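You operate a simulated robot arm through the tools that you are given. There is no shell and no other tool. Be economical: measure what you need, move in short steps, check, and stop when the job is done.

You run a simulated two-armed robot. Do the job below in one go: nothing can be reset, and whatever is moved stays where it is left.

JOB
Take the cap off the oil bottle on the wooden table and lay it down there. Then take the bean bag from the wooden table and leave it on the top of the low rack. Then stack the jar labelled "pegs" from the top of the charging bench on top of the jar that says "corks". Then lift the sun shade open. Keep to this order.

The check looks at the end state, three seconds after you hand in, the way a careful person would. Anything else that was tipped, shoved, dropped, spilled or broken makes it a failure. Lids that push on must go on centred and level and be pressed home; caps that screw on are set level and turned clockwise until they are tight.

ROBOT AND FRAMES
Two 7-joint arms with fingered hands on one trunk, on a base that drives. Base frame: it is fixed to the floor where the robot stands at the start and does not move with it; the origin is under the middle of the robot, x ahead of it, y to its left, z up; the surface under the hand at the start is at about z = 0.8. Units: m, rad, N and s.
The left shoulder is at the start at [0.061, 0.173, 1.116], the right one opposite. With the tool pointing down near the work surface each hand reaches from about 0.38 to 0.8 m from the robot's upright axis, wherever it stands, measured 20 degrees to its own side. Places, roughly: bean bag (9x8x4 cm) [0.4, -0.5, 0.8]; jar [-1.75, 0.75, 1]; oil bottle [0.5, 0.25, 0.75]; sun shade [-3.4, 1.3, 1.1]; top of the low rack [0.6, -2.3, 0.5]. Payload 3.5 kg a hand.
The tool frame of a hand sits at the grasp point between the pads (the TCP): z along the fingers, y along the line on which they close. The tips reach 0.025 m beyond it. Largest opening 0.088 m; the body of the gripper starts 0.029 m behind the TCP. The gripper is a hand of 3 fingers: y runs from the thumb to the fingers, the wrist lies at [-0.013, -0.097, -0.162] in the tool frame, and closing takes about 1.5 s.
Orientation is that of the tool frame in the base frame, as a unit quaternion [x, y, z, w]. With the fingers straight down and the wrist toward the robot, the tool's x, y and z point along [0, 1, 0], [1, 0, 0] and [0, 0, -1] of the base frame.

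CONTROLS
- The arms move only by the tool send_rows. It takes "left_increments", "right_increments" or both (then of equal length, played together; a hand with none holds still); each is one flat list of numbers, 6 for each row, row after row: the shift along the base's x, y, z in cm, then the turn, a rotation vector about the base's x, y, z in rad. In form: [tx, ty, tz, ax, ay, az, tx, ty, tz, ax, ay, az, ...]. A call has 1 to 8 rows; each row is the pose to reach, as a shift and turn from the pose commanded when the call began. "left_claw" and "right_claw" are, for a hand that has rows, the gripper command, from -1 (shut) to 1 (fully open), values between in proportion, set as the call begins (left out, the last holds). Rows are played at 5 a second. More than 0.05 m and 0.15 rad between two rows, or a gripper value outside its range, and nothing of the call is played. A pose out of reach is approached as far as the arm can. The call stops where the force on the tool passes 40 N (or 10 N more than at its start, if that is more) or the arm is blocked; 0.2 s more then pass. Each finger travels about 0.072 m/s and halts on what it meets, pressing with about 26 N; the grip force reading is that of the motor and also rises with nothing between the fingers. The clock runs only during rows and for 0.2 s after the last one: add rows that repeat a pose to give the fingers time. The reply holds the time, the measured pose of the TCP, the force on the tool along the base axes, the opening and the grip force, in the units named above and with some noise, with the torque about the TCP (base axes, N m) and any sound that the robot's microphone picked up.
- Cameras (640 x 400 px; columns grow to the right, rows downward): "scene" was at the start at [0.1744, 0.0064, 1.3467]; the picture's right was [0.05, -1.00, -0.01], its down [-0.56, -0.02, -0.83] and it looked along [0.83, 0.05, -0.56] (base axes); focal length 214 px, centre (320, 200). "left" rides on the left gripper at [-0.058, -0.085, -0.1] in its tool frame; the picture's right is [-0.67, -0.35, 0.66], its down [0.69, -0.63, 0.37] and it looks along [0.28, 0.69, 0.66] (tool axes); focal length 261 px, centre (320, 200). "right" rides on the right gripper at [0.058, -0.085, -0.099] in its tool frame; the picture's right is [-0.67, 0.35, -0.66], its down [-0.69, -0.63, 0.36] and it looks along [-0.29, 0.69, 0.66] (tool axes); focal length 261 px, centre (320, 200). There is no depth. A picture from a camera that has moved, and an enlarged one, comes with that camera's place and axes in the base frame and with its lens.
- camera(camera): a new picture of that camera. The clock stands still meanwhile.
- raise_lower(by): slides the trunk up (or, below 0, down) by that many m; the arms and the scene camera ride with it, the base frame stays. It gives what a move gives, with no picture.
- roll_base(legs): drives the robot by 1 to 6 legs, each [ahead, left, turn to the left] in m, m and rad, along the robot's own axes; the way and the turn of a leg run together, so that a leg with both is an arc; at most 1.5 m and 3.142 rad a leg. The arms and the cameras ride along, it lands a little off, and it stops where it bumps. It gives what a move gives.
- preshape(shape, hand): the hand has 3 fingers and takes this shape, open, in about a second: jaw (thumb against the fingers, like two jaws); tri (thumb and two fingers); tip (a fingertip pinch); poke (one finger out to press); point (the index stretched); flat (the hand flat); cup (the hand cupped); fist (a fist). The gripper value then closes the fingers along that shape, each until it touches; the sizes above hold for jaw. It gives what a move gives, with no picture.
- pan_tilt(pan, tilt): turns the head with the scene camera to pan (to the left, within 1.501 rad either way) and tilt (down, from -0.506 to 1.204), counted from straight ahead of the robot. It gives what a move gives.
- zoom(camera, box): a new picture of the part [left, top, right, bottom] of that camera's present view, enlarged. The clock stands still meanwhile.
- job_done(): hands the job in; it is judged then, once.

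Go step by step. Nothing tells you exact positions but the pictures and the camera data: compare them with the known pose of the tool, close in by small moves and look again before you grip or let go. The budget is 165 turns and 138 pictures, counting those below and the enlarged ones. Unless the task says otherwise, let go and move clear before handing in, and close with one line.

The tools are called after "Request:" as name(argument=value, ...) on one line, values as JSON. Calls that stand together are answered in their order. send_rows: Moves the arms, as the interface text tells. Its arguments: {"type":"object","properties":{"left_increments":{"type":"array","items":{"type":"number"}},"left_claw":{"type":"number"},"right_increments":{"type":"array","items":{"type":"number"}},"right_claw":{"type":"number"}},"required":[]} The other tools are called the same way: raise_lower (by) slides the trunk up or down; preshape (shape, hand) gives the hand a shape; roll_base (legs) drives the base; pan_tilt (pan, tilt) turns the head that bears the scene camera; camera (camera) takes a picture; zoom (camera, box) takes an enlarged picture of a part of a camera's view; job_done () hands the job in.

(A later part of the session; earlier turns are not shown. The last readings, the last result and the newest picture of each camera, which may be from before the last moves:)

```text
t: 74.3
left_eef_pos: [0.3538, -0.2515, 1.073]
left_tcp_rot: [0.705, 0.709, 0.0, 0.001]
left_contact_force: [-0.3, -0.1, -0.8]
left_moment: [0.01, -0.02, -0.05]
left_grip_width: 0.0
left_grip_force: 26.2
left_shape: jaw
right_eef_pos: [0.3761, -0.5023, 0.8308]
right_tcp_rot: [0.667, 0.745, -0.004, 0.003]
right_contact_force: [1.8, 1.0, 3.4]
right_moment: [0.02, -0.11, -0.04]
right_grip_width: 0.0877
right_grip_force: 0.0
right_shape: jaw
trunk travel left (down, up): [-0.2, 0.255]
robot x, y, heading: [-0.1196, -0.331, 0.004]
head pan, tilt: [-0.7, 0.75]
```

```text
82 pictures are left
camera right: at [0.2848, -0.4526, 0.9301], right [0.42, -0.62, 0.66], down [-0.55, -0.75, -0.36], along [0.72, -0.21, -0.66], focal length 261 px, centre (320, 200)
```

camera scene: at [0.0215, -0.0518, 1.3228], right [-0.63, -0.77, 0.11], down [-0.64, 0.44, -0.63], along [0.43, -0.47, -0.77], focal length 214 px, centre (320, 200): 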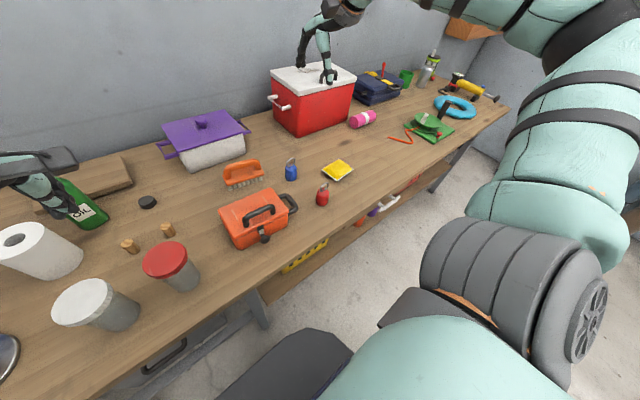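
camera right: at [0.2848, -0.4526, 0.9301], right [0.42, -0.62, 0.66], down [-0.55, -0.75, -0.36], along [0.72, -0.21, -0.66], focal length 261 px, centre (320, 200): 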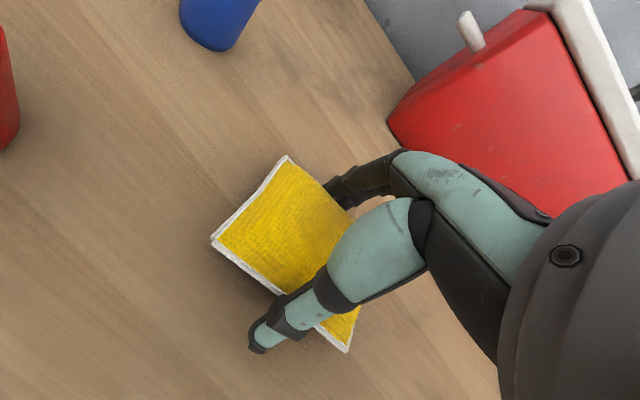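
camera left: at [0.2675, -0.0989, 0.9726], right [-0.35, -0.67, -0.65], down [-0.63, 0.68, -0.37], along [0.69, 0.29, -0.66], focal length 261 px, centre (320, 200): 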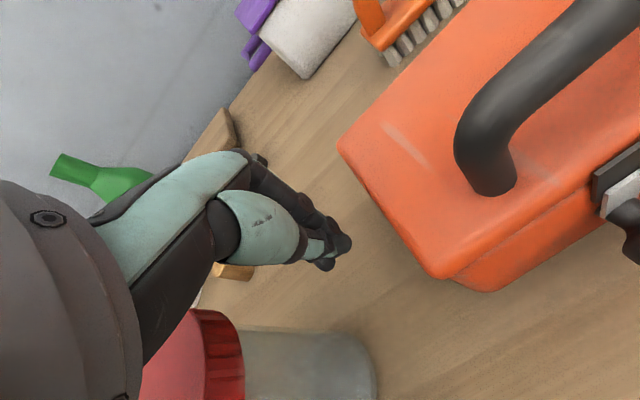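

The bag is between the fingers, so I'll close on it.

Request:
send_rows(right_increments=[0, 0, 0, 0, 0, 0, 0, 0, 0, 0, 0, 0, 0, 0, 0, 0, 0, 0, 0, 0, 0, 0, 0, 0, 0, 0, 0, 0, 0, 0, 0, 0, 0, 0, 0, 0], right_claw=-1)

Request:
send_rows(right_increments=[0, 0, 2, 0, 0, 0, 0, 0, 4, 0, 0, 0, 0, 0, 7, 0, 0, 0, 0, 0, 10, 0, 0, 0])

Request:
camera(camera="right")

```text
t: 75.7
left_eef_pos: [0.3534, -0.2526, 1.0704]
left_tcp_rot: [0.706, 0.708, -0.001, 0.001]
left_contact_force: [-0.8, -0.1, 0.4]
left_moment: [-0.01, 0.02, -0.02]
left_grip_width: 0.0
left_grip_force: 25.9
left_shape: jaw
right_eef_pos: [0.376, -0.5023, 0.8309]
right_tcp_rot: [0.668, 0.744, -0.003, 0.002]
right_contact_force: [3.5, 0.7, 3.9]
right_moment: [0.03, 0.12, -0.03]
right_grip_width: 0.0675
right_grip_force: 26.4
right_shape: jaw
trunk travel left (down, up): [-0.2, 0.255]
robot x, y, heading: [-0.1223, -0.3335, 0.002]
head pan, tilt: [-0.7, 0.75]
```

```text
t: 76.7
left_eef_pos: [0.3532, -0.2513, 1.0725]
left_tcp_rot: [0.705, 0.709, 0.0, 0.001]
left_contact_force: [0.9, 0.4, 0.6]
left_moment: [0.03, -0.01, -0.01]
left_grip_width: 0.0
left_grip_force: 25.7
left_shape: jaw
right_eef_pos: [0.3758, -0.5014, 0.9312]
right_tcp_rot: [0.667, 0.745, -0.003, 0.002]
right_contact_force: [0.0, -0.8, -2.5]
right_moment: [-0.03, 0.01, 0.03]
right_grip_width: 0.0674
right_grip_force: 26.4
right_shape: jaw
trunk travel left (down, up): [-0.2, 0.255]
robot x, y, heading: [-0.1185, -0.3288, -0.001]
head pan, tilt: [-0.7, 0.75]
```

```text
81 pictures are left
camera right: at [0.2838, -0.4534, 1.0303], right [0.42, -0.62, 0.66], down [-0.55, -0.75, -0.36], along [0.72, -0.21, -0.66], focal length 261 px, centre (320, 200)
```

right: 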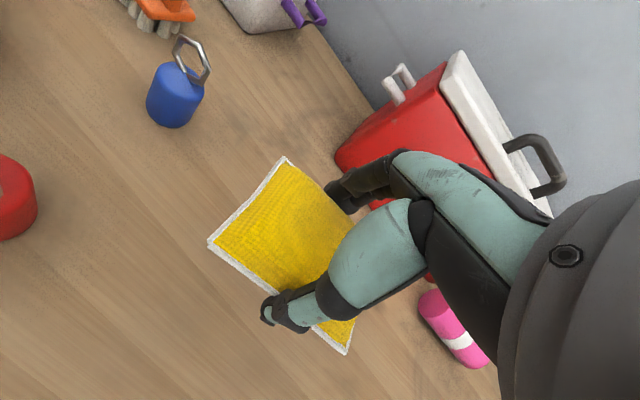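

The bag is held. I'll raise it, back away from the table and look to the right for the rack.

Request:
send_rows(right_increments=[0, 0, 4, 0, 0, 0, -1, 0, 8, 0, 0, 0, -2, 0, 12, 0, 0, 0])

Request:
roll_base(legs=[[-0.3, 0, 0]])

Request:
pan_tilt(pan=-1.2, tilt=0.4)

Request:
camera(camera="scene")

```text
t: 77.5
left_eef_pos: [0.3535, -0.2521, 1.0726]
left_tcp_rot: [0.706, 0.708, -0.001, 0.001]
left_contact_force: [0.5, 0.2, 0.0]
left_moment: [0.03, 0.0, 0.02]
left_grip_width: 0.0001
left_grip_force: 26.4
left_shape: jaw
right_eef_pos: [0.357, -0.5017, 1.0503]
right_tcp_rot: [0.666, 0.746, -0.004, 0.001]
right_contact_force: [-0.5, -0.1, -1.8]
right_moment: [0.01, 0.02, 0.01]
right_grip_width: 0.0672
right_grip_force: 25.7
right_shape: jaw
trunk travel left (down, up): [-0.2, 0.255]
robot x, y, heading: [-0.1194, -0.3283, 0.009]
head pan, tilt: [-0.7, 0.75]
```

```text
t: 79.5
left_eef_pos: [0.0541, -0.2524, 1.0727]
left_tcp_rot: [0.707, 0.708, -0.001, -0.001]
left_contact_force: [0.1, -0.6, 0.0]
left_moment: [-0.03, 0.03, -0.01]
left_grip_width: 0.0
left_grip_force: 25.3
left_shape: jaw
right_eef_pos: [0.0595, -0.5028, 1.0505]
right_tcp_rot: [0.667, 0.745, -0.004, 0.0]
right_contact_force: [-0.3, 0.2, -2.6]
right_moment: [-0.01, 0.04, -0.02]
right_grip_width: 0.0672
right_grip_force: 26.4
right_shape: jaw
trunk travel left (down, up): [-0.2, 0.255]
robot x, y, heading: [-0.417, -0.3268, 0.001]
head pan, tilt: [-0.7, 0.75]
```

```text
t: 80.4
left_eef_pos: [0.0548, -0.2522, 1.0711]
left_tcp_rot: [0.705, 0.709, -0.001, 0.0]
left_contact_force: [0.2, -0.1, 0.7]
left_moment: [-0.01, 0.0, -0.02]
left_grip_width: 0.0
left_grip_force: 26.0
left_shape: jaw
right_eef_pos: [0.0576, -0.5039, 1.0505]
right_tcp_rot: [0.667, 0.745, -0.004, 0.001]
right_contact_force: [-0.1, 0.7, -1.9]
right_moment: [-0.01, -0.03, 0.01]
right_grip_width: 0.0672
right_grip_force: 25.8
right_shape: jaw
trunk travel left (down, up): [-0.2, 0.255]
robot x, y, heading: [-0.4168, -0.3292, -0.003]
head pan, tilt: [-1.201, 0.4]
```

```text
80 pictures are left
camera scene: at [-0.3, -0.4154, 1.3584], right [-0.92, -0.36, 0.16], down [-0.3, 0.36, -0.88], along [0.26, -0.86, -0.44], focal length 214 px, centre (320, 200)
```

scene: 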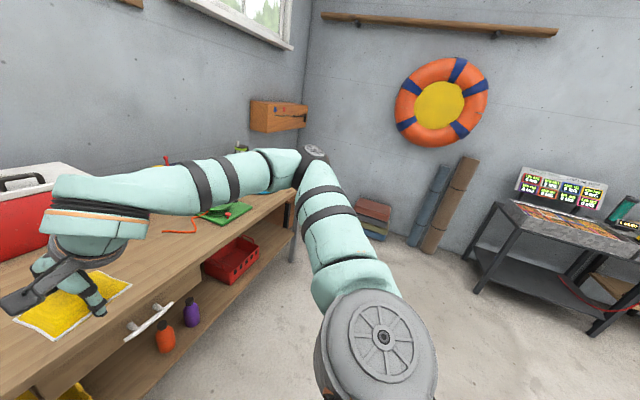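

The rack should be behind my right forearm in this view. I'll slide about 1.1 m to the right along the open floor and look again.

Request:
roll_base(legs=[[0, -1.1, 0]])

Request:
pan_tilt(pan=-0.5, tilt=0.5)

Request:
camera(camera="scene")

```text
t: 86.1
left_eef_pos: [0.0584, -1.3632, 1.0726]
left_tcp_rot: [0.706, 0.709, 0.0, 0.001]
left_contact_force: [0.4, 0.2, 0.4]
left_moment: [0.02, -0.03, 0.03]
left_grip_width: 0.0001
left_grip_force: 26.3
left_shape: jaw
right_eef_pos: [0.0616, -1.6134, 1.0511]
right_tcp_rot: [0.666, 0.746, -0.003, 0.002]
right_contact_force: [0.1, -0.4, -2.2]
right_moment: [0.01, 0.02, -0.03]
right_grip_width: 0.0668
right_grip_force: 26.0
right_shape: jaw
trunk travel left (down, up): [-0.2, 0.255]
robot x, y, heading: [-0.4147, -1.4412, 0.006]
head pan, tilt: [-1.201, 0.4]
```

```text
t: 87.2
left_eef_pos: [0.058, -1.3626, 1.071]
left_tcp_rot: [0.706, 0.709, -0.001, 0.001]
left_contact_force: [0.1, 0.2, -1.0]
left_moment: [0.0, 0.01, 0.0]
left_grip_width: 0.0
left_grip_force: 26.2
left_shape: jaw
right_eef_pos: [0.0614, -1.6143, 1.0496]
right_tcp_rot: [0.666, 0.746, -0.003, 0.002]
right_contact_force: [-0.2, -0.1, -2.2]
right_moment: [0.04, 0.03, -0.03]
right_grip_width: 0.0675
right_grip_force: 25.9
right_shape: jaw
trunk travel left (down, up): [-0.2, 0.255]
robot x, y, heading: [-0.4152, -1.4394, 0.005]
head pan, tilt: [-0.499, 0.499]
```

```text
79 pictures are left
camera scene: at [-0.2534, -1.4832, 1.3416], right [-0.47, -0.88, 0.08], down [-0.56, 0.23, -0.79], along [0.68, -0.42, -0.6], focal length 214 px, centre (320, 200)
```

scene: 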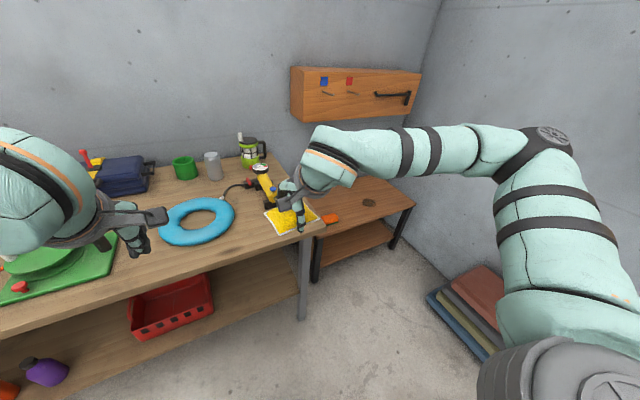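

The low rack is past the table's end, with its front edge at x of about 0.4 and spanning y -1.9 to -2.6. I'll lift the left arm higher for clearance, then drive over to it and look at its top.

Request:
send_rows(left_increments=[0, 0, 4, 0, 0, 0, 0, 0, 8, 0, 0, 0, 0, 0, 12, 0, 0, 0, 0, 0, 16, 0, 0, 0, 0, 0, 20, 0, 0, 0, 0, 0, 24, 0, 0, 0])

Request:
roll_base(legs=[[0, -0.75, 0], [0.25, 0, 0]])

Request:
pan_tilt(pan=0.0, tilt=0.7)

Request:
camera(camera="scene")

```text
t: 88.6
left_eef_pos: [0.0569, -1.3635, 1.3114]
left_tcp_rot: [0.706, 0.708, 0.0, 0.0]
left_contact_force: [0.6, -0.2, -0.3]
left_moment: [0.02, 0.02, 0.02]
left_grip_width: 0.0002
left_grip_force: 25.4
left_shape: jaw
right_eef_pos: [0.0606, -1.6149, 1.0511]
right_tcp_rot: [0.667, 0.745, -0.004, 0.001]
right_contact_force: [-0.6, 0.2, -2.3]
right_moment: [0.0, -0.01, -0.02]
right_grip_width: 0.0674
right_grip_force: 25.8
right_shape: jaw
trunk travel left (down, up): [-0.2, 0.255]
robot x, y, heading: [-0.4132, -1.4414, 0.003]
head pan, tilt: [-0.499, 0.499]
```

```text
t: 94.0
left_eef_pos: [0.3094, -2.102, 1.3108]
left_tcp_rot: [0.705, 0.709, 0.0, -0.001]
left_contact_force: [1.1, 0.3, 0.5]
left_moment: [-0.03, 0.03, -0.01]
left_grip_width: 0.0
left_grip_force: 26.3
left_shape: jaw
right_eef_pos: [0.3132, -2.3529, 1.0505]
right_tcp_rot: [0.665, 0.746, -0.004, 0.001]
right_contact_force: [0.5, 1.2, -1.6]
right_moment: [0.0, 0.01, 0.0]
right_grip_width: 0.0673
right_grip_force: 26.2
right_shape: jaw
trunk travel left (down, up): [-0.2, 0.255]
robot x, y, heading: [-0.1647, -2.1805, 0.009]
head pan, tilt: [-0.499, 0.499]
```

```text
t: 95.0
left_eef_pos: [0.3108, -2.1028, 1.3114]
left_tcp_rot: [0.705, 0.71, 0.0, 0.0]
left_contact_force: [0.2, 0.9, -0.1]
left_moment: [0.0, -0.01, -0.02]
left_grip_width: 0.0001
left_grip_force: 26.1
left_shape: jaw
right_eef_pos: [0.315, -2.3524, 1.0502]
right_tcp_rot: [0.666, 0.746, -0.003, 0.002]
right_contact_force: [-0.6, 0.4, -1.9]
right_moment: [0.01, 0.0, 0.0]
right_grip_width: 0.0675
right_grip_force: 25.8
right_shape: jaw
trunk travel left (down, up): [-0.2, 0.255]
robot x, y, heading: [-0.1635, -2.1807, 0.004]
head pan, tilt: [0.0, 0.7]
```

```text
78 pictures are left
camera scene: at [0.0005, -2.1802, 1.3234], right [0.0, -1.0, 0.0], down [-0.77, 0.0, -0.64], along [0.64, 0.0, -0.77], focal length 214 px, centre (320, 200)
```

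scene: 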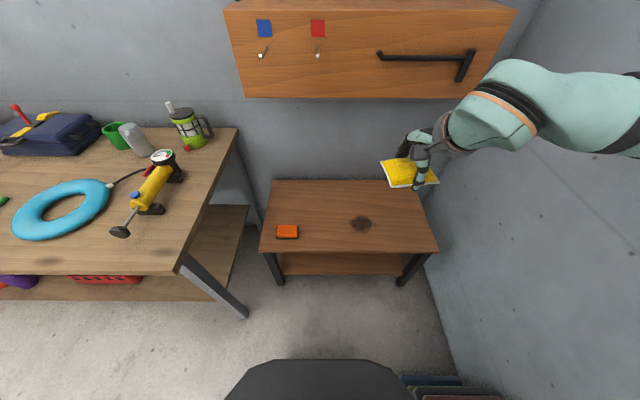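

The rack top is clear between the small orange thing at y -2.04 and a stain at y -2.37. I'll drive 0.15 m closer, lower the trunk by 0.1 m and set the bag down at about (0.58, -2.20).

Request:
roll_base(legs=[[0.15, 0, 0]])

Request:
raise_lower(by=-0.1)

Request:
send_rows(right_increments=[2, 3, -3, 0, 0, 0, 4, 6, -6, 0, 0, 0, 6, 9, -9, 0, 0, 0, 8, 12, -11, 0, 0, 0, 9.5, 14, -14, 0, 0, 0, 11, 15.5, -17, 0, 0, 0, 12, 15.5, -21, 0, 0, 0])

Request:
camera(camera="scene")

Request:
camera(camera="right")

```text
t: 96.3
left_eef_pos: [0.4586, -2.101, 1.3101]
left_tcp_rot: [0.704, 0.71, -0.001, 0.002]
left_contact_force: [0.1, -0.1, -0.2]
left_moment: [0.03, 0.01, -0.02]
left_grip_width: 0.0001
left_grip_force: 25.8
left_shape: jaw
right_eef_pos: [0.4628, -2.3522, 1.0514]
right_tcp_rot: [0.665, 0.746, -0.003, 0.002]
right_contact_force: [1.0, -0.1, -2.1]
right_moment: [-0.01, -0.03, 0.0]
right_grip_width: 0.0674
right_grip_force: 26.0
right_shape: jaw
trunk travel left (down, up): [-0.2, 0.255]
robot x, y, heading: [-0.0086, -2.1794, 0.005]
head pan, tilt: [0.0, 0.7]
```

```text
t: 97.7
left_eef_pos: [0.4597, -2.101, 1.2119]
left_tcp_rot: [0.704, 0.71, 0.0, 0.001]
left_contact_force: [0.3, -0.9, -0.8]
left_moment: [0.01, 0.0, 0.02]
left_grip_width: 0.0
left_grip_force: 26.0
left_shape: jaw
right_eef_pos: [0.4633, -2.3525, 0.9506]
right_tcp_rot: [0.666, 0.746, -0.002, 0.003]
right_contact_force: [0.5, -0.4, -2.8]
right_moment: [-0.02, 0.0, -0.02]
right_grip_width: 0.0673
right_grip_force: 26.1
right_shape: jaw
trunk travel left (down, up): [-0.1, 0.355]
robot x, y, heading: [-0.0111, -2.1802, 0.004]
head pan, tilt: [0.0, 0.7]
```

```text
t: 99.3
left_eef_pos: [0.4617, -2.1015, 1.2103]
left_tcp_rot: [0.704, 0.71, 0.0, -0.001]
left_contact_force: [-0.4, 0.2, -0.8]
left_moment: [0.0, -0.01, 0.0]
left_grip_width: 0.0001
left_grip_force: 26.1
left_shape: jaw
right_eef_pos: [0.5849, -2.1977, 0.7389]
right_tcp_rot: [0.666, 0.746, -0.003, 0.001]
right_contact_force: [-1.0, 1.0, -2.7]
right_moment: [-0.04, -0.02, -0.02]
right_grip_width: 0.0672
right_grip_force: 25.9
right_shape: jaw
trunk travel left (down, up): [-0.1, 0.355]
robot x, y, heading: [-0.008, -2.18, 0.001]
head pan, tilt: [0.0, 0.7]
```

```text
77 pictures are left
camera scene: at [0.2279, -2.1789, 1.1857], right [0.01, -1.0, 0.0], down [-0.86, 0.0, -0.51], along [0.51, 0.0, -0.86], focal length 214 px, centre (320, 200)
```

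scene: 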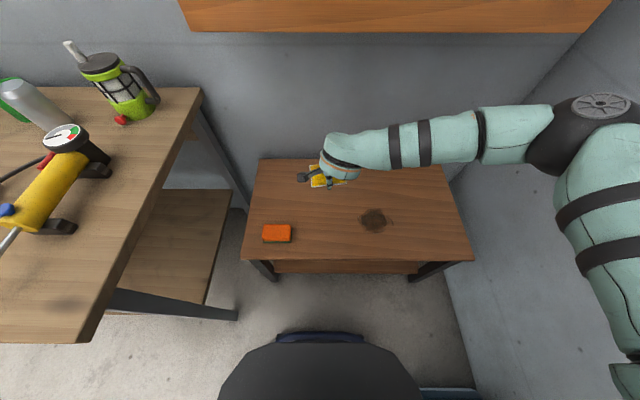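

```text
76 pictures are left
camera right: at [0.493, -2.1493, 0.8368], right [0.42, -0.62, 0.66], down [-0.55, -0.75, -0.36], along [0.72, -0.21, -0.66], focal length 261 px, centre (320, 200)
```

right: 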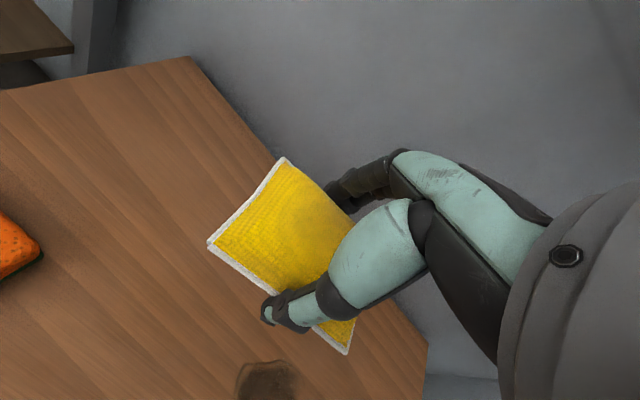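

The bag hangs over a clear patch. I'll lower it to just above the rack, then go by feel.

Request:
send_rows(right_increments=[0, 0, -4, 0, 0, 0, 0, 0, -8, 0, 0, 0, 0, 0, -12, 0, 0, 0, 0, 0, -16, 0, 0, 0, 0, 0, -18, 0, 0, 0])

Request:
send_rows(right_increments=[0, 0, -0.5, 0, 0, 0, 0, 0, -1, 0, 0, 0, 0, 0, -1.5, 0, 0, 0, 0, 0, -2, 0, 0, 0, 0, 0, -2.5, 0, 0, 0])

Request:
camera(camera="right")

```text
t: 100.5
left_eef_pos: [0.46, -2.101, 1.2114]
left_tcp_rot: [0.705, 0.71, 0.0, 0.001]
left_contact_force: [-0.2, -0.3, 1.0]
left_moment: [-0.02, -0.02, 0.01]
left_grip_width: 0.0
left_grip_force: 25.7
left_shape: jaw
right_eef_pos: [0.5842, -2.1969, 0.5606]
right_tcp_rot: [0.666, 0.746, -0.004, 0.002]
right_contact_force: [-0.9, 0.4, -2.3]
right_moment: [-0.01, 0.02, 0.01]
right_grip_width: 0.067
right_grip_force: 25.6
right_shape: jaw
trunk travel left (down, up): [-0.1, 0.355]
robot x, y, heading: [-0.0144, -2.1795, 0.004]
head pan, tilt: [0.0, 0.7]
```

```text
t: 101.7
left_eef_pos: [0.4595, -2.1009, 1.2107]
left_tcp_rot: [0.705, 0.709, -0.001, 0.001]
left_contact_force: [-0.7, 0.2, -0.2]
left_moment: [-0.01, 0.01, 0.0]
left_grip_width: 0.0
left_grip_force: 25.9
left_shape: jaw
right_eef_pos: [0.5839, -2.1962, 0.5344]
right_tcp_rot: [0.666, 0.746, -0.004, 0.001]
right_contact_force: [-0.4, -0.2, -1.9]
right_moment: [0.03, -0.01, -0.03]
right_grip_width: 0.0673
right_grip_force: 25.8
right_shape: jaw
trunk travel left (down, up): [-0.1, 0.355]
robot x, y, heading: [-0.0112, -2.1782, 0.009]
head pan, tilt: [0.0, 0.7]
```

```text
75 pictures are left
camera right: at [0.4928, -2.1481, 0.634], right [0.42, -0.62, 0.66], down [-0.55, -0.76, -0.36], along [0.72, -0.21, -0.66], focal length 261 px, centre (320, 200)
```

right: 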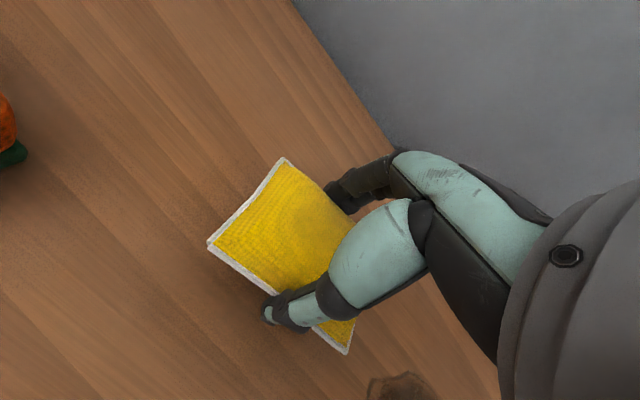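

Request:
send_rows(right_increments=[0, 0, -0.3, 0, 0, 0, 0, 0, -0.6, 0, 0, 0, 0, 0, -0.9, 0, 0, 0, 0, 0, -1.2, 0, 0, 0, 0, 0, -1.5, 0, 0, 0, 0, 0, -1.8, 0, 0, 0, 0, 0, -2.1, 0, 0, 0])

```text
t: 103.3
left_eef_pos: [0.4599, -2.1013, 1.2122]
left_tcp_rot: [0.705, 0.709, -0.001, 0.0]
left_contact_force: [0.1, 0.6, -0.7]
left_moment: [0.01, -0.03, -0.02]
left_grip_width: 0.0001
left_grip_force: 26.1
left_shape: jaw
right_eef_pos: [0.5839, -2.1966, 0.514]
right_tcp_rot: [0.665, 0.747, -0.004, 0.001]
right_contact_force: [-0.1, 0.2, -2.7]
right_moment: [-0.01, -0.02, 0.07]
right_grip_width: 0.067
right_grip_force: 25.9
right_shape: jaw
trunk travel left (down, up): [-0.1, 0.355]
robot x, y, heading: [-0.0156, -2.1823, 0.008]
head pan, tilt: [0.0, 0.7]
```

There's no contact yet at TCP 0.514, so I'll keep going down gently.

Request:
send_rows(right_increments=[0, 0, -0.3, 0, 0, 0, 0, 0, -0.6, 0, 0, 0, 0, 0, -0.9, 0, 0, 0, 0, 0, -1.2, 0, 0, 0, 0, 0, -1.5, 0, 0, 0, 0, 0, -1.8, 0, 0, 0, 0, 0, -2.1, 0, 0, 0])

Request:
camera(camera="right")

```text
t: 104.3
left_eef_pos: [0.4553, -2.1021, 1.2136]
left_tcp_rot: [0.705, 0.709, 0.001, 0.003]
left_contact_force: [-0.1, 1.2, 0.0]
left_moment: [0.03, -0.01, 0.04]
left_grip_width: 0.0
left_grip_force: 26.4
left_shape: jaw
right_eef_pos: [0.5863, -2.1962, 0.509]
right_tcp_rot: [0.666, 0.746, 0.002, 0.004]
right_contact_force: [-6.5, -1.2, 33.9]
right_moment: [-0.02, 0.6, -0.06]
right_grip_width: 0.0653
right_grip_force: 25.9
right_shape: jaw
trunk travel left (down, up): [-0.1, 0.355]
robot x, y, heading: [-0.0137, -2.1804, 0.005]
head pan, tilt: [0.0, 0.7]
stopped in row 5 (right hand): the force on the tool passed its limit at 43 N (the readings are from after the stop); the commanded pose is now the measured one
```

```text
74 pictures are left
camera right: at [0.4939, -2.1474, 0.6071], right [0.42, -0.62, 0.66], down [-0.54, -0.75, -0.37], along [0.73, -0.21, -0.65], focal length 261 px, centre (320, 200)
```

right: 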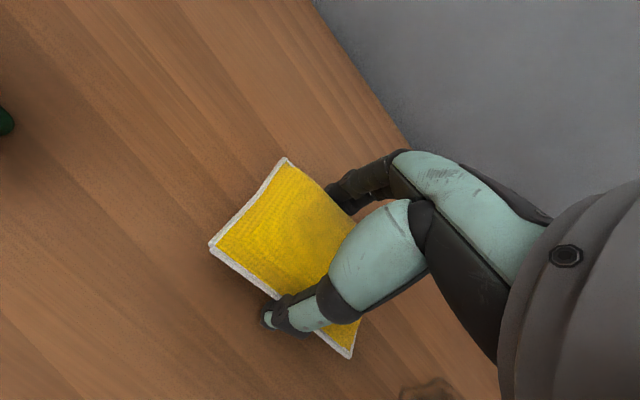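

It has touched the rack. I'll ease up slightly, open, and rise straight up.

Request:
send_rows(right_increments=[0, 0, 0.4, 0, 0, 0, 0, 0, 0.4, 0, 0, 0])

Request:
send_rows(right_increments=[0, 0, 0, 0, 0, 0, 0, 0, 0, 0, 0, 0, 0, 0, 0, 0, 0, 0, 0, 0, 0, 0, 0, 0], right_claw=1)

Request:
send_rows(right_increments=[0, 0, 1, 0, 0, 0, 0, 0, 3, 0, 0, 0, 0, 0, 7, 0, 0, 0, 0, 0, 11, 0, 0, 0, -1, 0, 15, 0, 0, 0, -4, 0, 18, 0, 0, 0, -7, 0, 21, 0, 0, 0, -10, 0, 24, 0, 0, 0])

Request:
camera(camera="right")

```text
t: 104.9
left_eef_pos: [0.4581, -2.1011, 1.2122]
left_tcp_rot: [0.705, 0.709, 0.0, 0.001]
left_contact_force: [-0.1, 0.4, 0.1]
left_moment: [-0.03, 0.01, -0.02]
left_grip_width: 0.0
left_grip_force: 25.8
left_shape: jaw
right_eef_pos: [0.5865, -2.1963, 0.5113]
right_tcp_rot: [0.666, 0.746, -0.001, 0.004]
right_contact_force: [0.5, 0.6, 19.9]
right_moment: [0.03, 0.25, -0.05]
right_grip_width: 0.0651
right_grip_force: 26.2
right_shape: jaw
trunk travel left (down, up): [-0.1, 0.355]
robot x, y, heading: [-0.0153, -2.1803, 0.006]
head pan, tilt: [0.0, 0.7]
```

```text
t: 105.9
left_eef_pos: [0.4609, -2.1016, 1.2103]
left_tcp_rot: [0.704, 0.71, -0.001, 0.0]
left_contact_force: [0.9, 0.5, 0.3]
left_moment: [-0.01, -0.03, -0.02]
left_grip_width: 0.0
left_grip_force: 26.3
left_shape: jaw
right_eef_pos: [0.5868, -2.1972, 0.5078]
right_tcp_rot: [0.666, 0.746, -0.003, 0.003]
right_contact_force: [-0.7, -0.6, -0.9]
right_moment: [-0.01, -0.02, 0.0]
right_grip_width: 0.0876
right_grip_force: 0.1
right_shape: jaw
trunk travel left (down, up): [-0.1, 0.355]
robot x, y, heading: [-0.0096, -2.1822, -0.002]
head pan, tilt: [0.0, 0.7]
```

```text
t: 107.7
left_eef_pos: [0.4578, -2.0997, 1.2117]
left_tcp_rot: [0.705, 0.709, 0.0, 0.001]
left_contact_force: [0.4, 0.5, 0.3]
left_moment: [0.01, -0.02, 0.03]
left_grip_width: 0.0
left_grip_force: 26.5
left_shape: jaw
right_eef_pos: [0.4866, -2.1961, 0.7494]
right_tcp_rot: [0.666, 0.746, -0.001, 0.004]
right_contact_force: [-0.5, 0.2, -1.4]
right_moment: [-0.01, 0.03, -0.01]
right_grip_width: 0.088
right_grip_force: 0.1
right_shape: jaw
trunk travel left (down, up): [-0.1, 0.355]
robot x, y, heading: [-0.0076, -2.182, 0.004]
head pan, tilt: [0.0, 0.7]
```

```text
73 pictures are left
camera right: at [0.3933, -2.1483, 0.847], right [0.42, -0.62, 0.66], down [-0.55, -0.75, -0.36], along [0.72, -0.21, -0.66], focal length 261 px, centre (320, 200)
```

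right: 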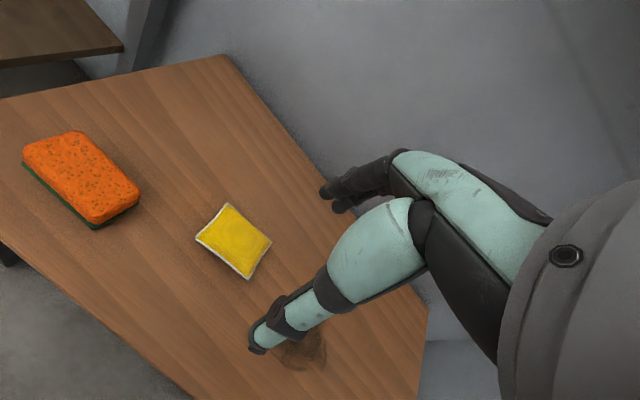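

The bag lies flat on the low rack. Next I'll raise and tuck the arms, lift the trunk back, back off and turn toward the charging bench.

Request:
send_rows(right_increments=[-2, 0, 4, 0, 0, 0, -4, 0, 8, 0, 0, 0, -6, 0, 12, 0, 0, 0, -6, 0, 16, 0, 0, 0, -6, -2, 20, 0, 0, 0, -6, -4, 24, 0, 0, 0, -6, -4, 28, 0, 0, 0])

Request:
roll_base(legs=[[-0.55, 0.1, 0], [0, 0, 1.95]])

Request:
raise_lower(by=0.1)

Request:
pan_tilt(pan=0, tilt=0.3)

Request:
camera(camera="scene")

```text
t: 109.3
left_eef_pos: [0.459, -2.1011, 1.2099]
left_tcp_rot: [0.704, 0.71, -0.001, 0.0]
left_contact_force: [0.0, -0.8, -0.3]
left_moment: [0.02, 0.0, -0.01]
left_grip_width: 0.0
left_grip_force: 25.8
left_shape: jaw
right_eef_pos: [0.4273, -2.236, 1.0284]
right_tcp_rot: [0.665, 0.746, -0.002, 0.003]
right_contact_force: [-0.4, 0.6, 0.6]
right_moment: [0.0, 0.0, 0.01]
right_grip_width: 0.0879
right_grip_force: 0.1
right_shape: jaw
trunk travel left (down, up): [-0.1, 0.355]
robot x, y, heading: [-0.0136, -2.1804, 0.002]
head pan, tilt: [0.0, 0.7]
```

```text
t: 117.2
left_eef_pos: [-0.8154, -1.6804, 1.2106]
left_tcp_rot: [-0.197, 0.98, 0.001, 0.001]
left_contact_force: [0.1, -0.4, -0.6]
left_moment: [-0.03, 0.0, 0.01]
left_grip_width: 0.0
left_grip_force: 25.7
left_shape: jaw
right_eef_pos: [-0.6791, -1.6595, 1.0282]
right_tcp_rot: [-0.248, 0.969, 0.002, 0.004]
right_contact_force: [0.3, 0.3, 0.4]
right_moment: [-0.01, 0.02, -0.01]
right_grip_width: 0.0875
right_grip_force: 0.1
right_shape: jaw
trunk travel left (down, up): [-0.1, 0.355]
robot x, y, heading: [-0.566, -2.0849, 1.967]
head pan, tilt: [0.0, 0.7]
```

```text
t: 118.5
left_eef_pos: [-0.8156, -1.6787, 1.3104]
left_tcp_rot: [-0.197, 0.98, -0.001, 0.0]
left_contact_force: [0.3, 0.0, 0.4]
left_moment: [-0.02, -0.02, 0.02]
left_grip_width: 0.0001
left_grip_force: 25.8
left_shape: jaw
right_eef_pos: [-0.6795, -1.6585, 1.1286]
right_tcp_rot: [-0.248, 0.969, 0.001, 0.004]
right_contact_force: [1.7, 0.0, 0.1]
right_moment: [-0.01, -0.03, 0.01]
right_grip_width: 0.0876
right_grip_force: 0.1
right_shape: jaw
trunk travel left (down, up): [-0.2, 0.255]
robot x, y, heading: [-0.5654, -2.0867, 1.965]
head pan, tilt: [0.0, 0.7]
```

```text
t: 119.4
left_eef_pos: [-0.8163, -1.6804, 1.3117]
left_tcp_rot: [-0.197, 0.98, 0.001, 0.001]
left_contact_force: [-0.2, 0.0, -0.5]
left_moment: [-0.01, -0.01, 0.0]
left_grip_width: 0.0003
left_grip_force: 25.9
left_shape: jaw
right_eef_pos: [-0.6782, -1.6591, 1.128]
right_tcp_rot: [-0.25, 0.968, 0.002, 0.003]
right_contact_force: [0.9, 0.6, 0.0]
right_moment: [-0.02, 0.02, 0.05]
right_grip_width: 0.088
right_grip_force: 0.1
right_shape: jaw
trunk travel left (down, up): [-0.2, 0.255]
robot x, y, heading: [-0.5631, -2.0814, 1.967]
head pan, tilt: [0.0, 0.3]
```

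```text
72 pictures are left
camera scene: at [-0.631, -1.9211, 1.3574], right [0.92, 0.39, 0.0], down [0.18, -0.42, -0.89], along [-0.34, 0.82, -0.46], focal length 214 px, centre (320, 200)
```

scene: 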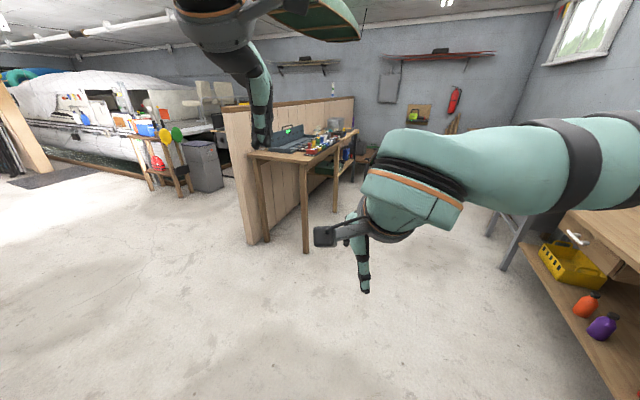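

I see a bench standing against a wooden partition ahead on the left, probably the charging bench. I'll zoom in.

Request:
zoom(camera="scene", box=[220, 80, 400, 192])

Request:
zoom(camera="scene", box=[0, 40, 240, 190])

```text
3.56 times, centred on (310, 136) of scene
camera zoom: at [-0.631, -1.9211, 1.3574], right [0.92, 0.39, 0.0], down [0.18, -0.42, -0.89], along [-0.34, 0.82, -0.46], focal length 763 px, centre (356, 428)
```

zoom: 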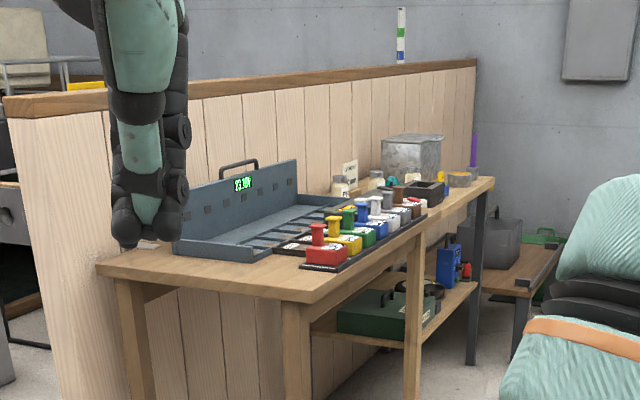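

```text
2.67 times, centred on (120, 115) of scene
camera zoom: at [-0.631, -1.9211, 1.3574], right [0.92, 0.39, 0.0], down [0.18, -0.42, -0.89], along [-0.34, 0.82, -0.46], focal length 572 px, centre (853, 427)
```

zoom: 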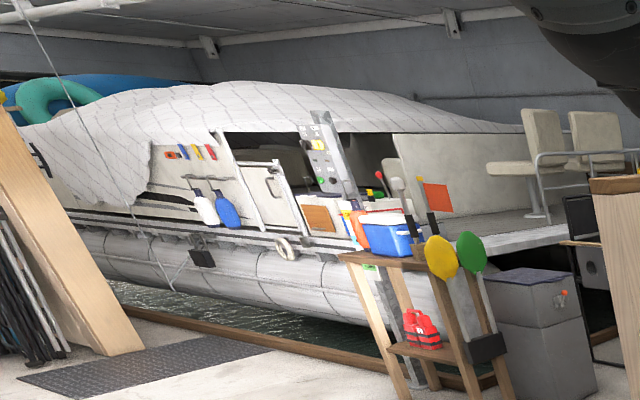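

The charging bench has a charger, boxes and, further along, jars. I'll turn to run parallel to it and drive along the open floor.

Request:
roll_base(legs=[[0, 0, -0.395], [1.5, 0.15, 0], [0.45, 0, 0]])

Request:
pan_tilt(pan=0.7, tilt=0.4)

Request:
camera(camera="scene")

```text
refused: leg 2 is longer than a leg can be; nothing moved
```

```text
t: 120.5
left_eef_pos: [-0.816, -1.6799, 1.3107]
left_tcp_rot: [-0.196, 0.981, 0.001, 0.001]
left_contact_force: [0.2, -0.5, 0.0]
left_moment: [-0.02, -0.01, -0.02]
left_grip_width: 0.0
left_grip_force: 26.4
left_shape: jaw
right_eef_pos: [-0.6795, -1.6599, 1.1285]
right_tcp_rot: [-0.249, 0.968, 0.001, 0.003]
right_contact_force: [-0.5, 0.7, -0.3]
right_moment: [-0.02, -0.01, 0.01]
right_grip_width: 0.088
right_grip_force: 0.1
right_shape: jaw
trunk travel left (down, up): [-0.2, 0.255]
robot x, y, heading: [-0.5603, -2.0859, 1.964]
head pan, tilt: [0.7, 0.4]
```

```text
69 pictures are left
camera scene: at [-0.6769, -1.9658, 1.3522], right [0.46, 0.88, -0.11], down [0.4, -0.32, -0.86], along [-0.79, 0.35, -0.5], focal length 214 px, centre (320, 200)
```

scene: 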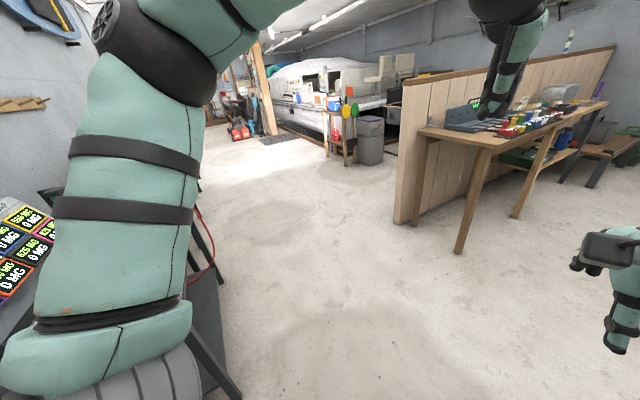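

The second leg was over-long; I'll split it.

Request:
roll_base(legs=[[0, 0, -0.395], [1.4, 0.1, 0], [0.55, 0, 0]])

Request:
camera(camera="scene")

```text
t: 131.4
left_eef_pos: [-0.7332, 0.3322, 1.3104]
left_tcp_rot: [-0.001, 1.0, 0.0, 0.001]
left_contact_force: [0.0, 0.2, -0.2]
left_moment: [-0.02, -0.02, 0.02]
left_grip_width: 0.0
left_grip_force: 26.2
left_shape: jaw
right_eef_pos: [-0.5993, 0.2991, 1.1291]
right_tcp_rot: [-0.053, 0.999, 0.001, 0.003]
right_contact_force: [-0.1, -0.2, 0.3]
right_moment: [0.0, -0.04, 0.01]
right_grip_width: 0.088
right_grip_force: 0.1
right_shape: jaw
trunk travel left (down, up): [-0.2, 0.255]
robot x, y, heading: [-0.6576, -0.1397, 1.573]
head pan, tilt: [0.7, 0.4]
```

```text
68 pictures are left
camera scene: at [-0.7162, 0.0153, 1.3523], right [0.77, 0.63, -0.11], down [0.25, -0.45, -0.86], along [-0.59, 0.63, -0.5], focal length 214 px, centre (320, 200)
```

scene: 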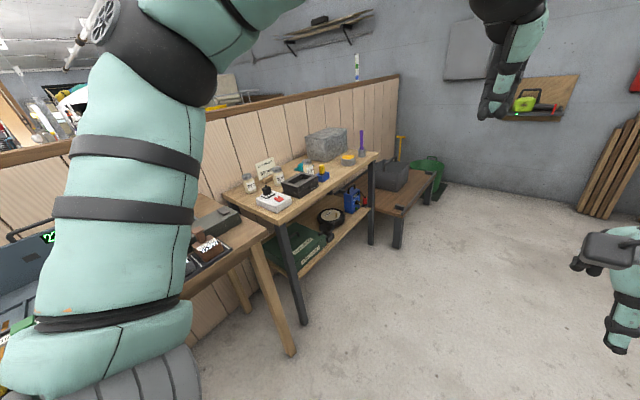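

Two lidded jars stand on the further bench. I'll zoom in to read them.

Request:
zoom(camera="scene", box=[220, 115, 400, 228])

```text
3.54 times, centred on (310, 172) of scene
camera zoom: at [-0.7162, 0.0153, 1.3523], right [0.77, 0.63, -0.11], down [0.25, -0.45, -0.86], along [-0.59, 0.63, -0.5], focal length 759 px, centre (355, 301)
```

zoom: 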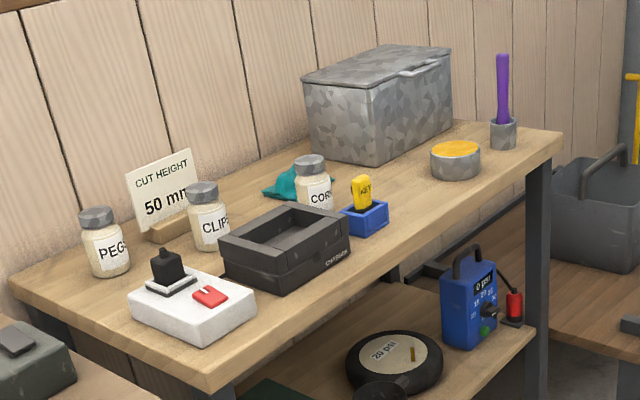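

The jars are PEGS, CLIPS and CORKS from left to right. I'll drive up alongside and turn to face the bench.

Request:
roll_base(legs=[[0.59, 0, 0], [0, 0, 1.57], [0.25, 0, 0]])

Request:
pan_tilt(pan=0.0, tilt=0.6)

Request:
camera(camera="scene")

Request:
camera(camera="right")

```text
t: 140.0
left_eef_pos: [-1.3761, 0.3865, 1.3106]
left_tcp_rot: [-0.702, 0.713, 0.001, 0.0]
left_contact_force: [-0.6, 0.3, 0.6]
left_moment: [0.01, 0.03, 0.02]
left_grip_width: 0.0
left_grip_force: 26.4
left_shape: jaw
right_eef_pos: [-1.3401, 0.5225, 1.1282]
right_tcp_rot: [0.739, -0.673, -0.003, -0.002]
right_contact_force: [-0.6, -0.4, 0.3]
right_moment: [0.01, -0.01, -0.02]
right_grip_width: 0.088
right_grip_force: 0.0
right_shape: jaw
trunk travel left (down, up): [-0.2, 0.255]
robot x, y, heading: [-0.9033, 0.4593, 3.125]
head pan, tilt: [0.7, 0.4]
```

```text
t: 141.1
left_eef_pos: [-1.3777, 0.3871, 1.311]
left_tcp_rot: [-0.703, 0.712, 0.0, 0.0]
left_contact_force: [-0.3, -0.4, 0.2]
left_moment: [0.0, 0.02, -0.04]
left_grip_width: 0.0002
left_grip_force: 25.9
left_shape: jaw
right_eef_pos: [-1.3412, 0.5226, 1.1299]
right_tcp_rot: [0.739, -0.673, -0.004, -0.001]
right_contact_force: [-0.1, -0.2, 1.2]
right_moment: [0.0, 0.03, 0.0]
right_grip_width: 0.0879
right_grip_force: 0.1
right_shape: jaw
trunk travel left (down, up): [-0.2, 0.255]
robot x, y, heading: [-0.9025, 0.4543, 3.129]
head pan, tilt: [0.0, 0.6]
```

```text
66 pictures are left
camera scene: at [-1.0719, 0.4614, 1.3313], right [0.01, 1.0, 0.0], down [0.7, -0.01, -0.72], along [-0.72, 0.01, -0.7], focal length 214 px, centre (320, 200)
```

scene: 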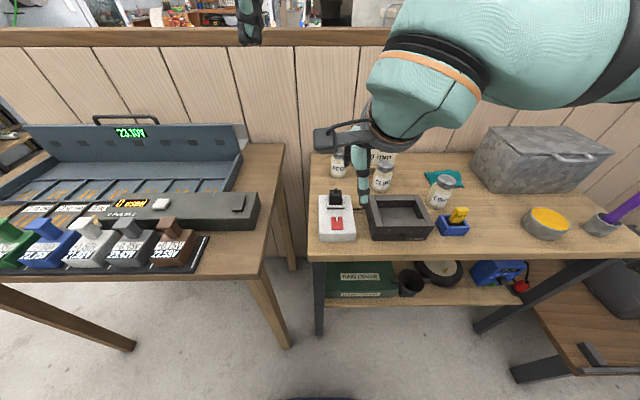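

```text
65 pictures are left
camera right: at [-1.2521, 0.4709, 1.2271], right [-0.41, 0.63, 0.66], down [0.56, 0.74, -0.36], along [-0.72, 0.22, -0.66], focal length 261 px, centre (320, 200)
```

right: 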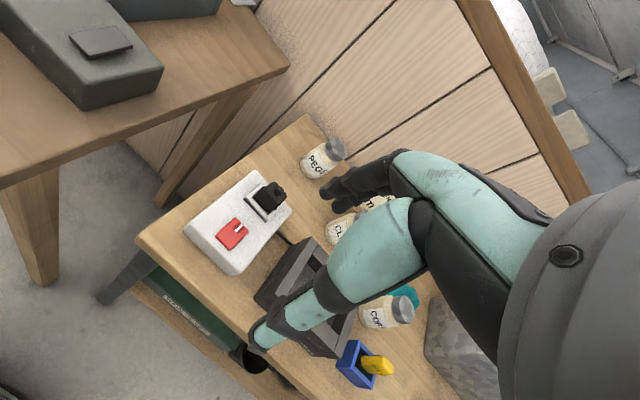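

Triangulating the two views, the PEGS lid top is at about (-1.68, 0.527, 0.947) and the CORKS lid top at about (-1.541, 0.816, 0.947). I'll drive 0.15 m closer, square up the hand and hover over PEGS.

Request:
roll_base(legs=[[0.15, 0, 0]])

Request:
send_rows(right_increments=[-4, 0.2, 0, 0, 0, -0.05, -8, 0.4, 0, 0, 0, -0.094, -12, 0.5, -2, 0, 0, -0.094, -16, 0.5, -4, 0, 0, -0.094, -19, 0.5, -6, 0, 0, -0.094])

Request:
camera(camera="right")

Request:
camera(camera="scene")

```text
t: 142.4
left_eef_pos: [-1.524, 0.3899, 1.3123]
left_tcp_rot: [-0.702, 0.712, 0.001, 0.0]
left_contact_force: [0.8, 0.4, -0.1]
left_moment: [0.04, -0.01, 0.0]
left_grip_width: 0.0
left_grip_force: 25.9
left_shape: jaw
right_eef_pos: [-1.4881, 0.5238, 1.1295]
right_tcp_rot: [0.739, -0.674, -0.003, -0.001]
right_contact_force: [-0.1, -0.1, -1.0]
right_moment: [0.0, 0.01, -0.01]
right_grip_width: 0.088
right_grip_force: 0.1
right_shape: jaw
trunk travel left (down, up): [-0.2, 0.255]
robot x, y, heading: [-1.0488, 0.4592, 3.123]
head pan, tilt: [0.0, 0.6]
```

```text
t: 143.6
left_eef_pos: [-1.5274, 0.3893, 1.3105]
left_tcp_rot: [-0.702, 0.712, 0.001, 0.001]
left_contact_force: [0.5, 0.1, -0.2]
left_moment: [0.01, 0.01, -0.02]
left_grip_width: 0.0
left_grip_force: 25.9
left_shape: jaw
right_eef_pos: [-1.6811, 0.5286, 1.0671]
right_tcp_rot: [-0.707, 0.707, 0.004, 0.002]
right_contact_force: [0.6, -0.1, 0.2]
right_moment: [0.01, 0.02, -0.04]
right_grip_width: 0.088
right_grip_force: 0.0
right_shape: jaw
trunk travel left (down, up): [-0.2, 0.255]
robot x, y, heading: [-1.0548, 0.4558, 3.126]
head pan, tilt: [0.0, 0.6]
```

```text
64 pictures are left
camera right: at [-1.5978, 0.4693, 1.1664], right [-0.35, 0.67, 0.66], down [0.63, 0.69, -0.36], along [-0.7, 0.29, -0.66], focal length 261 px, centre (320, 200)
```

right: 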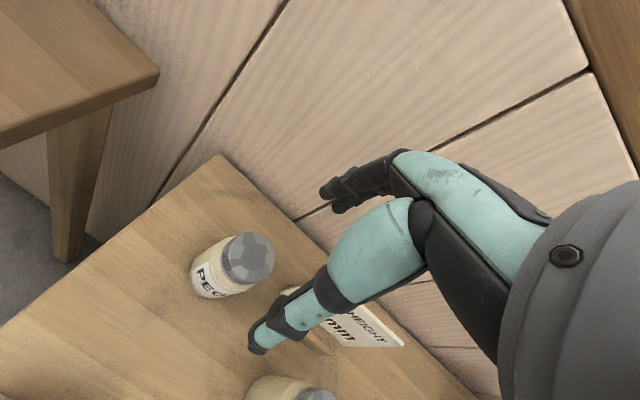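

```text
63 pictures are left
camera scene: at [-1.2221, 0.4635, 1.3311], right [0.02, 1.0, 0.0], down [0.7, -0.01, -0.72], along [-0.72, 0.01, -0.7], focal length 214 px, centre (320, 200)
```

scene: 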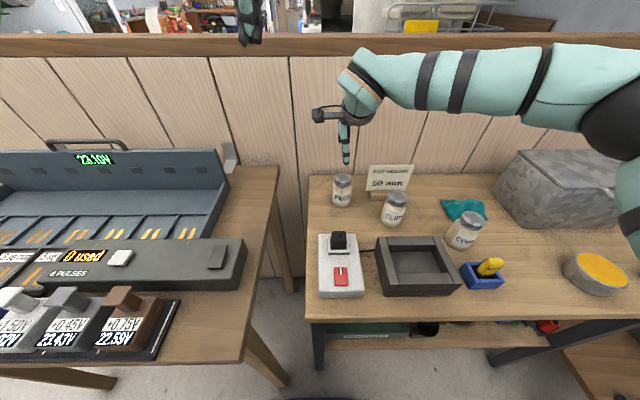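

I'll zoom both views to refine the jar positions before descending.

Request:
zoom(camera="scene", box=[310, 150, 502, 270])

Request:
zoom(camera="right", box=[160, 210, 320, 310])

```text
3.33 times, centred on (406, 210) of scene
camera zoom: at [-1.2221, 0.4635, 1.3311], right [0.02, 1.0, 0.0], down [0.7, -0.01, -0.72], along [-0.72, 0.01, -0.7], focal length 715 px, centre (33, 167)
```

zoom: 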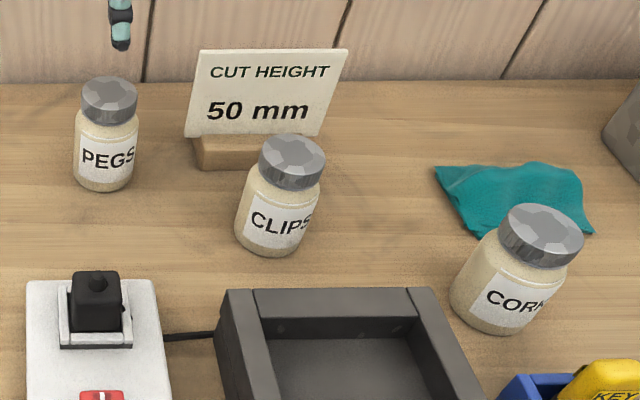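

```text
4.00 times, centred on (240, 260) of right
camera zoom: at [-1.5978, 0.4693, 1.1664], right [-0.35, 0.67, 0.66], down [0.63, 0.69, -0.36], along [-0.7, 0.29, -0.66], focal length 1043 px, centre (640, -40)
```

zoom: 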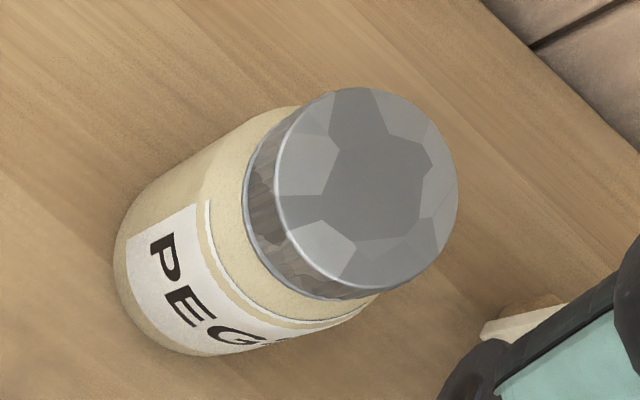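

Refined, PEGS has its lid top at (-1.721, 0.539, 0.930), is about 5.5 cm wide and 10 cm tall, and CORKS is near (-1.561, 0.838). I'll move over PEGS and come partly down.

Request:
send_rows(right_increments=[-2, 0.5, -1, 0, 0, 0, -4, 1, -3, 0, 0, 0, -4, 1, -6, 0, 0, 0, -4, 1, -9, 0, 0, 0])

Request:
camera(camera="right")

Request:
zoom(camera="scene", box=[290, 110, 450, 210])

```text
t: 144.6
left_eef_pos: [-1.5274, 0.39, 1.311]
left_tcp_rot: [-0.702, 0.712, 0.001, 0.0]
left_contact_force: [-1.0, -0.4, -0.4]
left_moment: [0.0, -0.04, 0.0]
left_grip_width: 0.0
left_grip_force: 26.0
left_shape: jaw
right_eef_pos: [-1.7205, 0.5395, 0.9773]
right_tcp_rot: [-0.706, 0.708, 0.003, 0.001]
right_contact_force: [-0.2, 0.7, 0.2]
right_moment: [0.02, -0.01, 0.01]
right_grip_width: 0.0878
right_grip_force: 0.1
right_shape: jaw
trunk travel left (down, up): [-0.2, 0.255]
robot x, y, heading: [-1.0527, 0.4604, 3.13]
head pan, tilt: [0.0, 0.6]
```

```text
60 pictures are left
camera right: at [-1.6365, 0.4801, 1.0759], right [-0.35, 0.67, 0.66], down [0.63, 0.69, -0.36], along [-0.69, 0.29, -0.66], focal length 261 px, centre (320, 200)
```

right: 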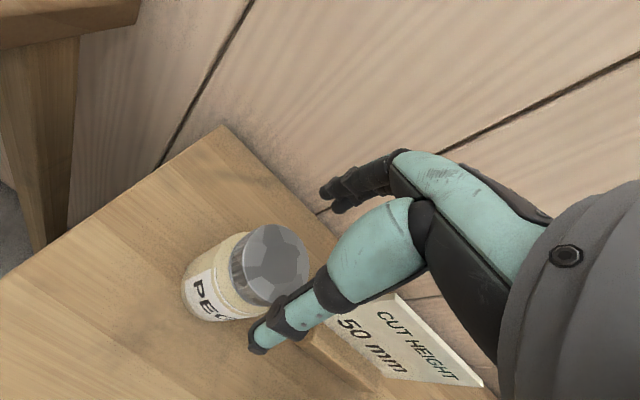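

```text
4.00 times, centred on (370, 160) of scene
camera zoom: at [-1.2219, 0.4638, 1.3311], right [0.02, 1.0, 0.0], down [0.7, -0.01, -0.72], along [-0.72, 0.01, -0.7], focal length 858 px, centre (120, 360)
```

zoom: 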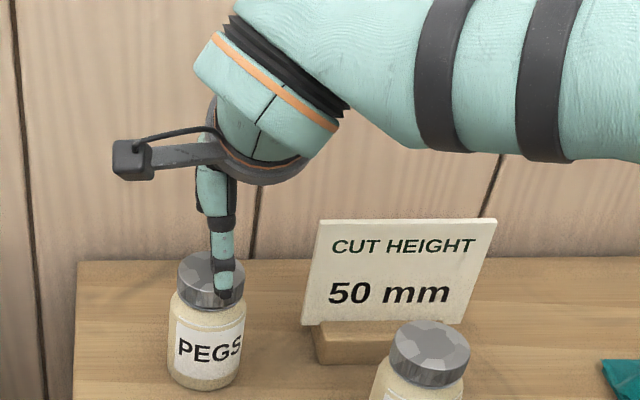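

The hand is centred over the lid. I'll descend around it to TCP z of about 0.912.

Request:
send_rows(right_increments=[0, 0, -2, 0, 0, 0, 0, 0, -4, 0, 0, 0, 0, 0, -5.5, 0, 0, 0, 0, 0, -6.4, 0, 0, 0])

Request:
camera(camera="right")

```text
t: 145.6
left_eef_pos: [-1.5238, 0.389, 1.3118]
left_tcp_rot: [-0.702, 0.712, 0.001, 0.0]
left_contact_force: [0.6, 0.2, 0.7]
left_moment: [0.02, -0.02, -0.04]
left_grip_width: 0.0
left_grip_force: 25.9
left_shape: jaw
right_eef_pos: [-1.7204, 0.5396, 0.9153]
right_tcp_rot: [-0.707, 0.708, 0.003, 0.001]
right_contact_force: [1.8, -0.1, 2.6]
right_moment: [0.01, -0.02, -0.02]
right_grip_width: 0.0879
right_grip_force: 0.0
right_shape: jaw
trunk travel left (down, up): [-0.2, 0.255]
robot x, y, heading: [-1.0534, 0.4625, 3.126]
head pan, tilt: [0.0, 0.6]
```

```text
58 pictures are left
camera right: at [-1.6355, 0.4798, 1.0137], right [-0.35, 0.67, 0.66], down [0.63, 0.69, -0.36], along [-0.7, 0.29, -0.66], focal length 261 px, centre (320, 200)
```

right: 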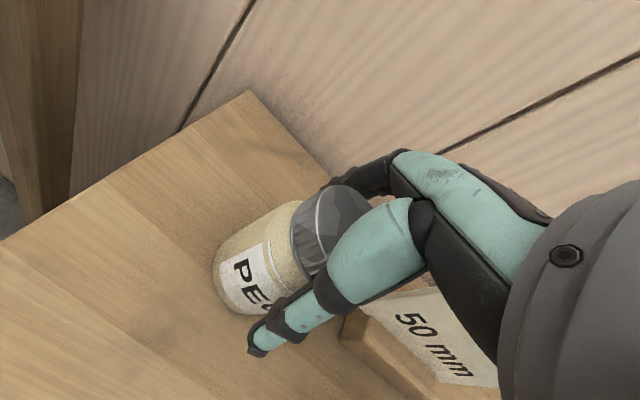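

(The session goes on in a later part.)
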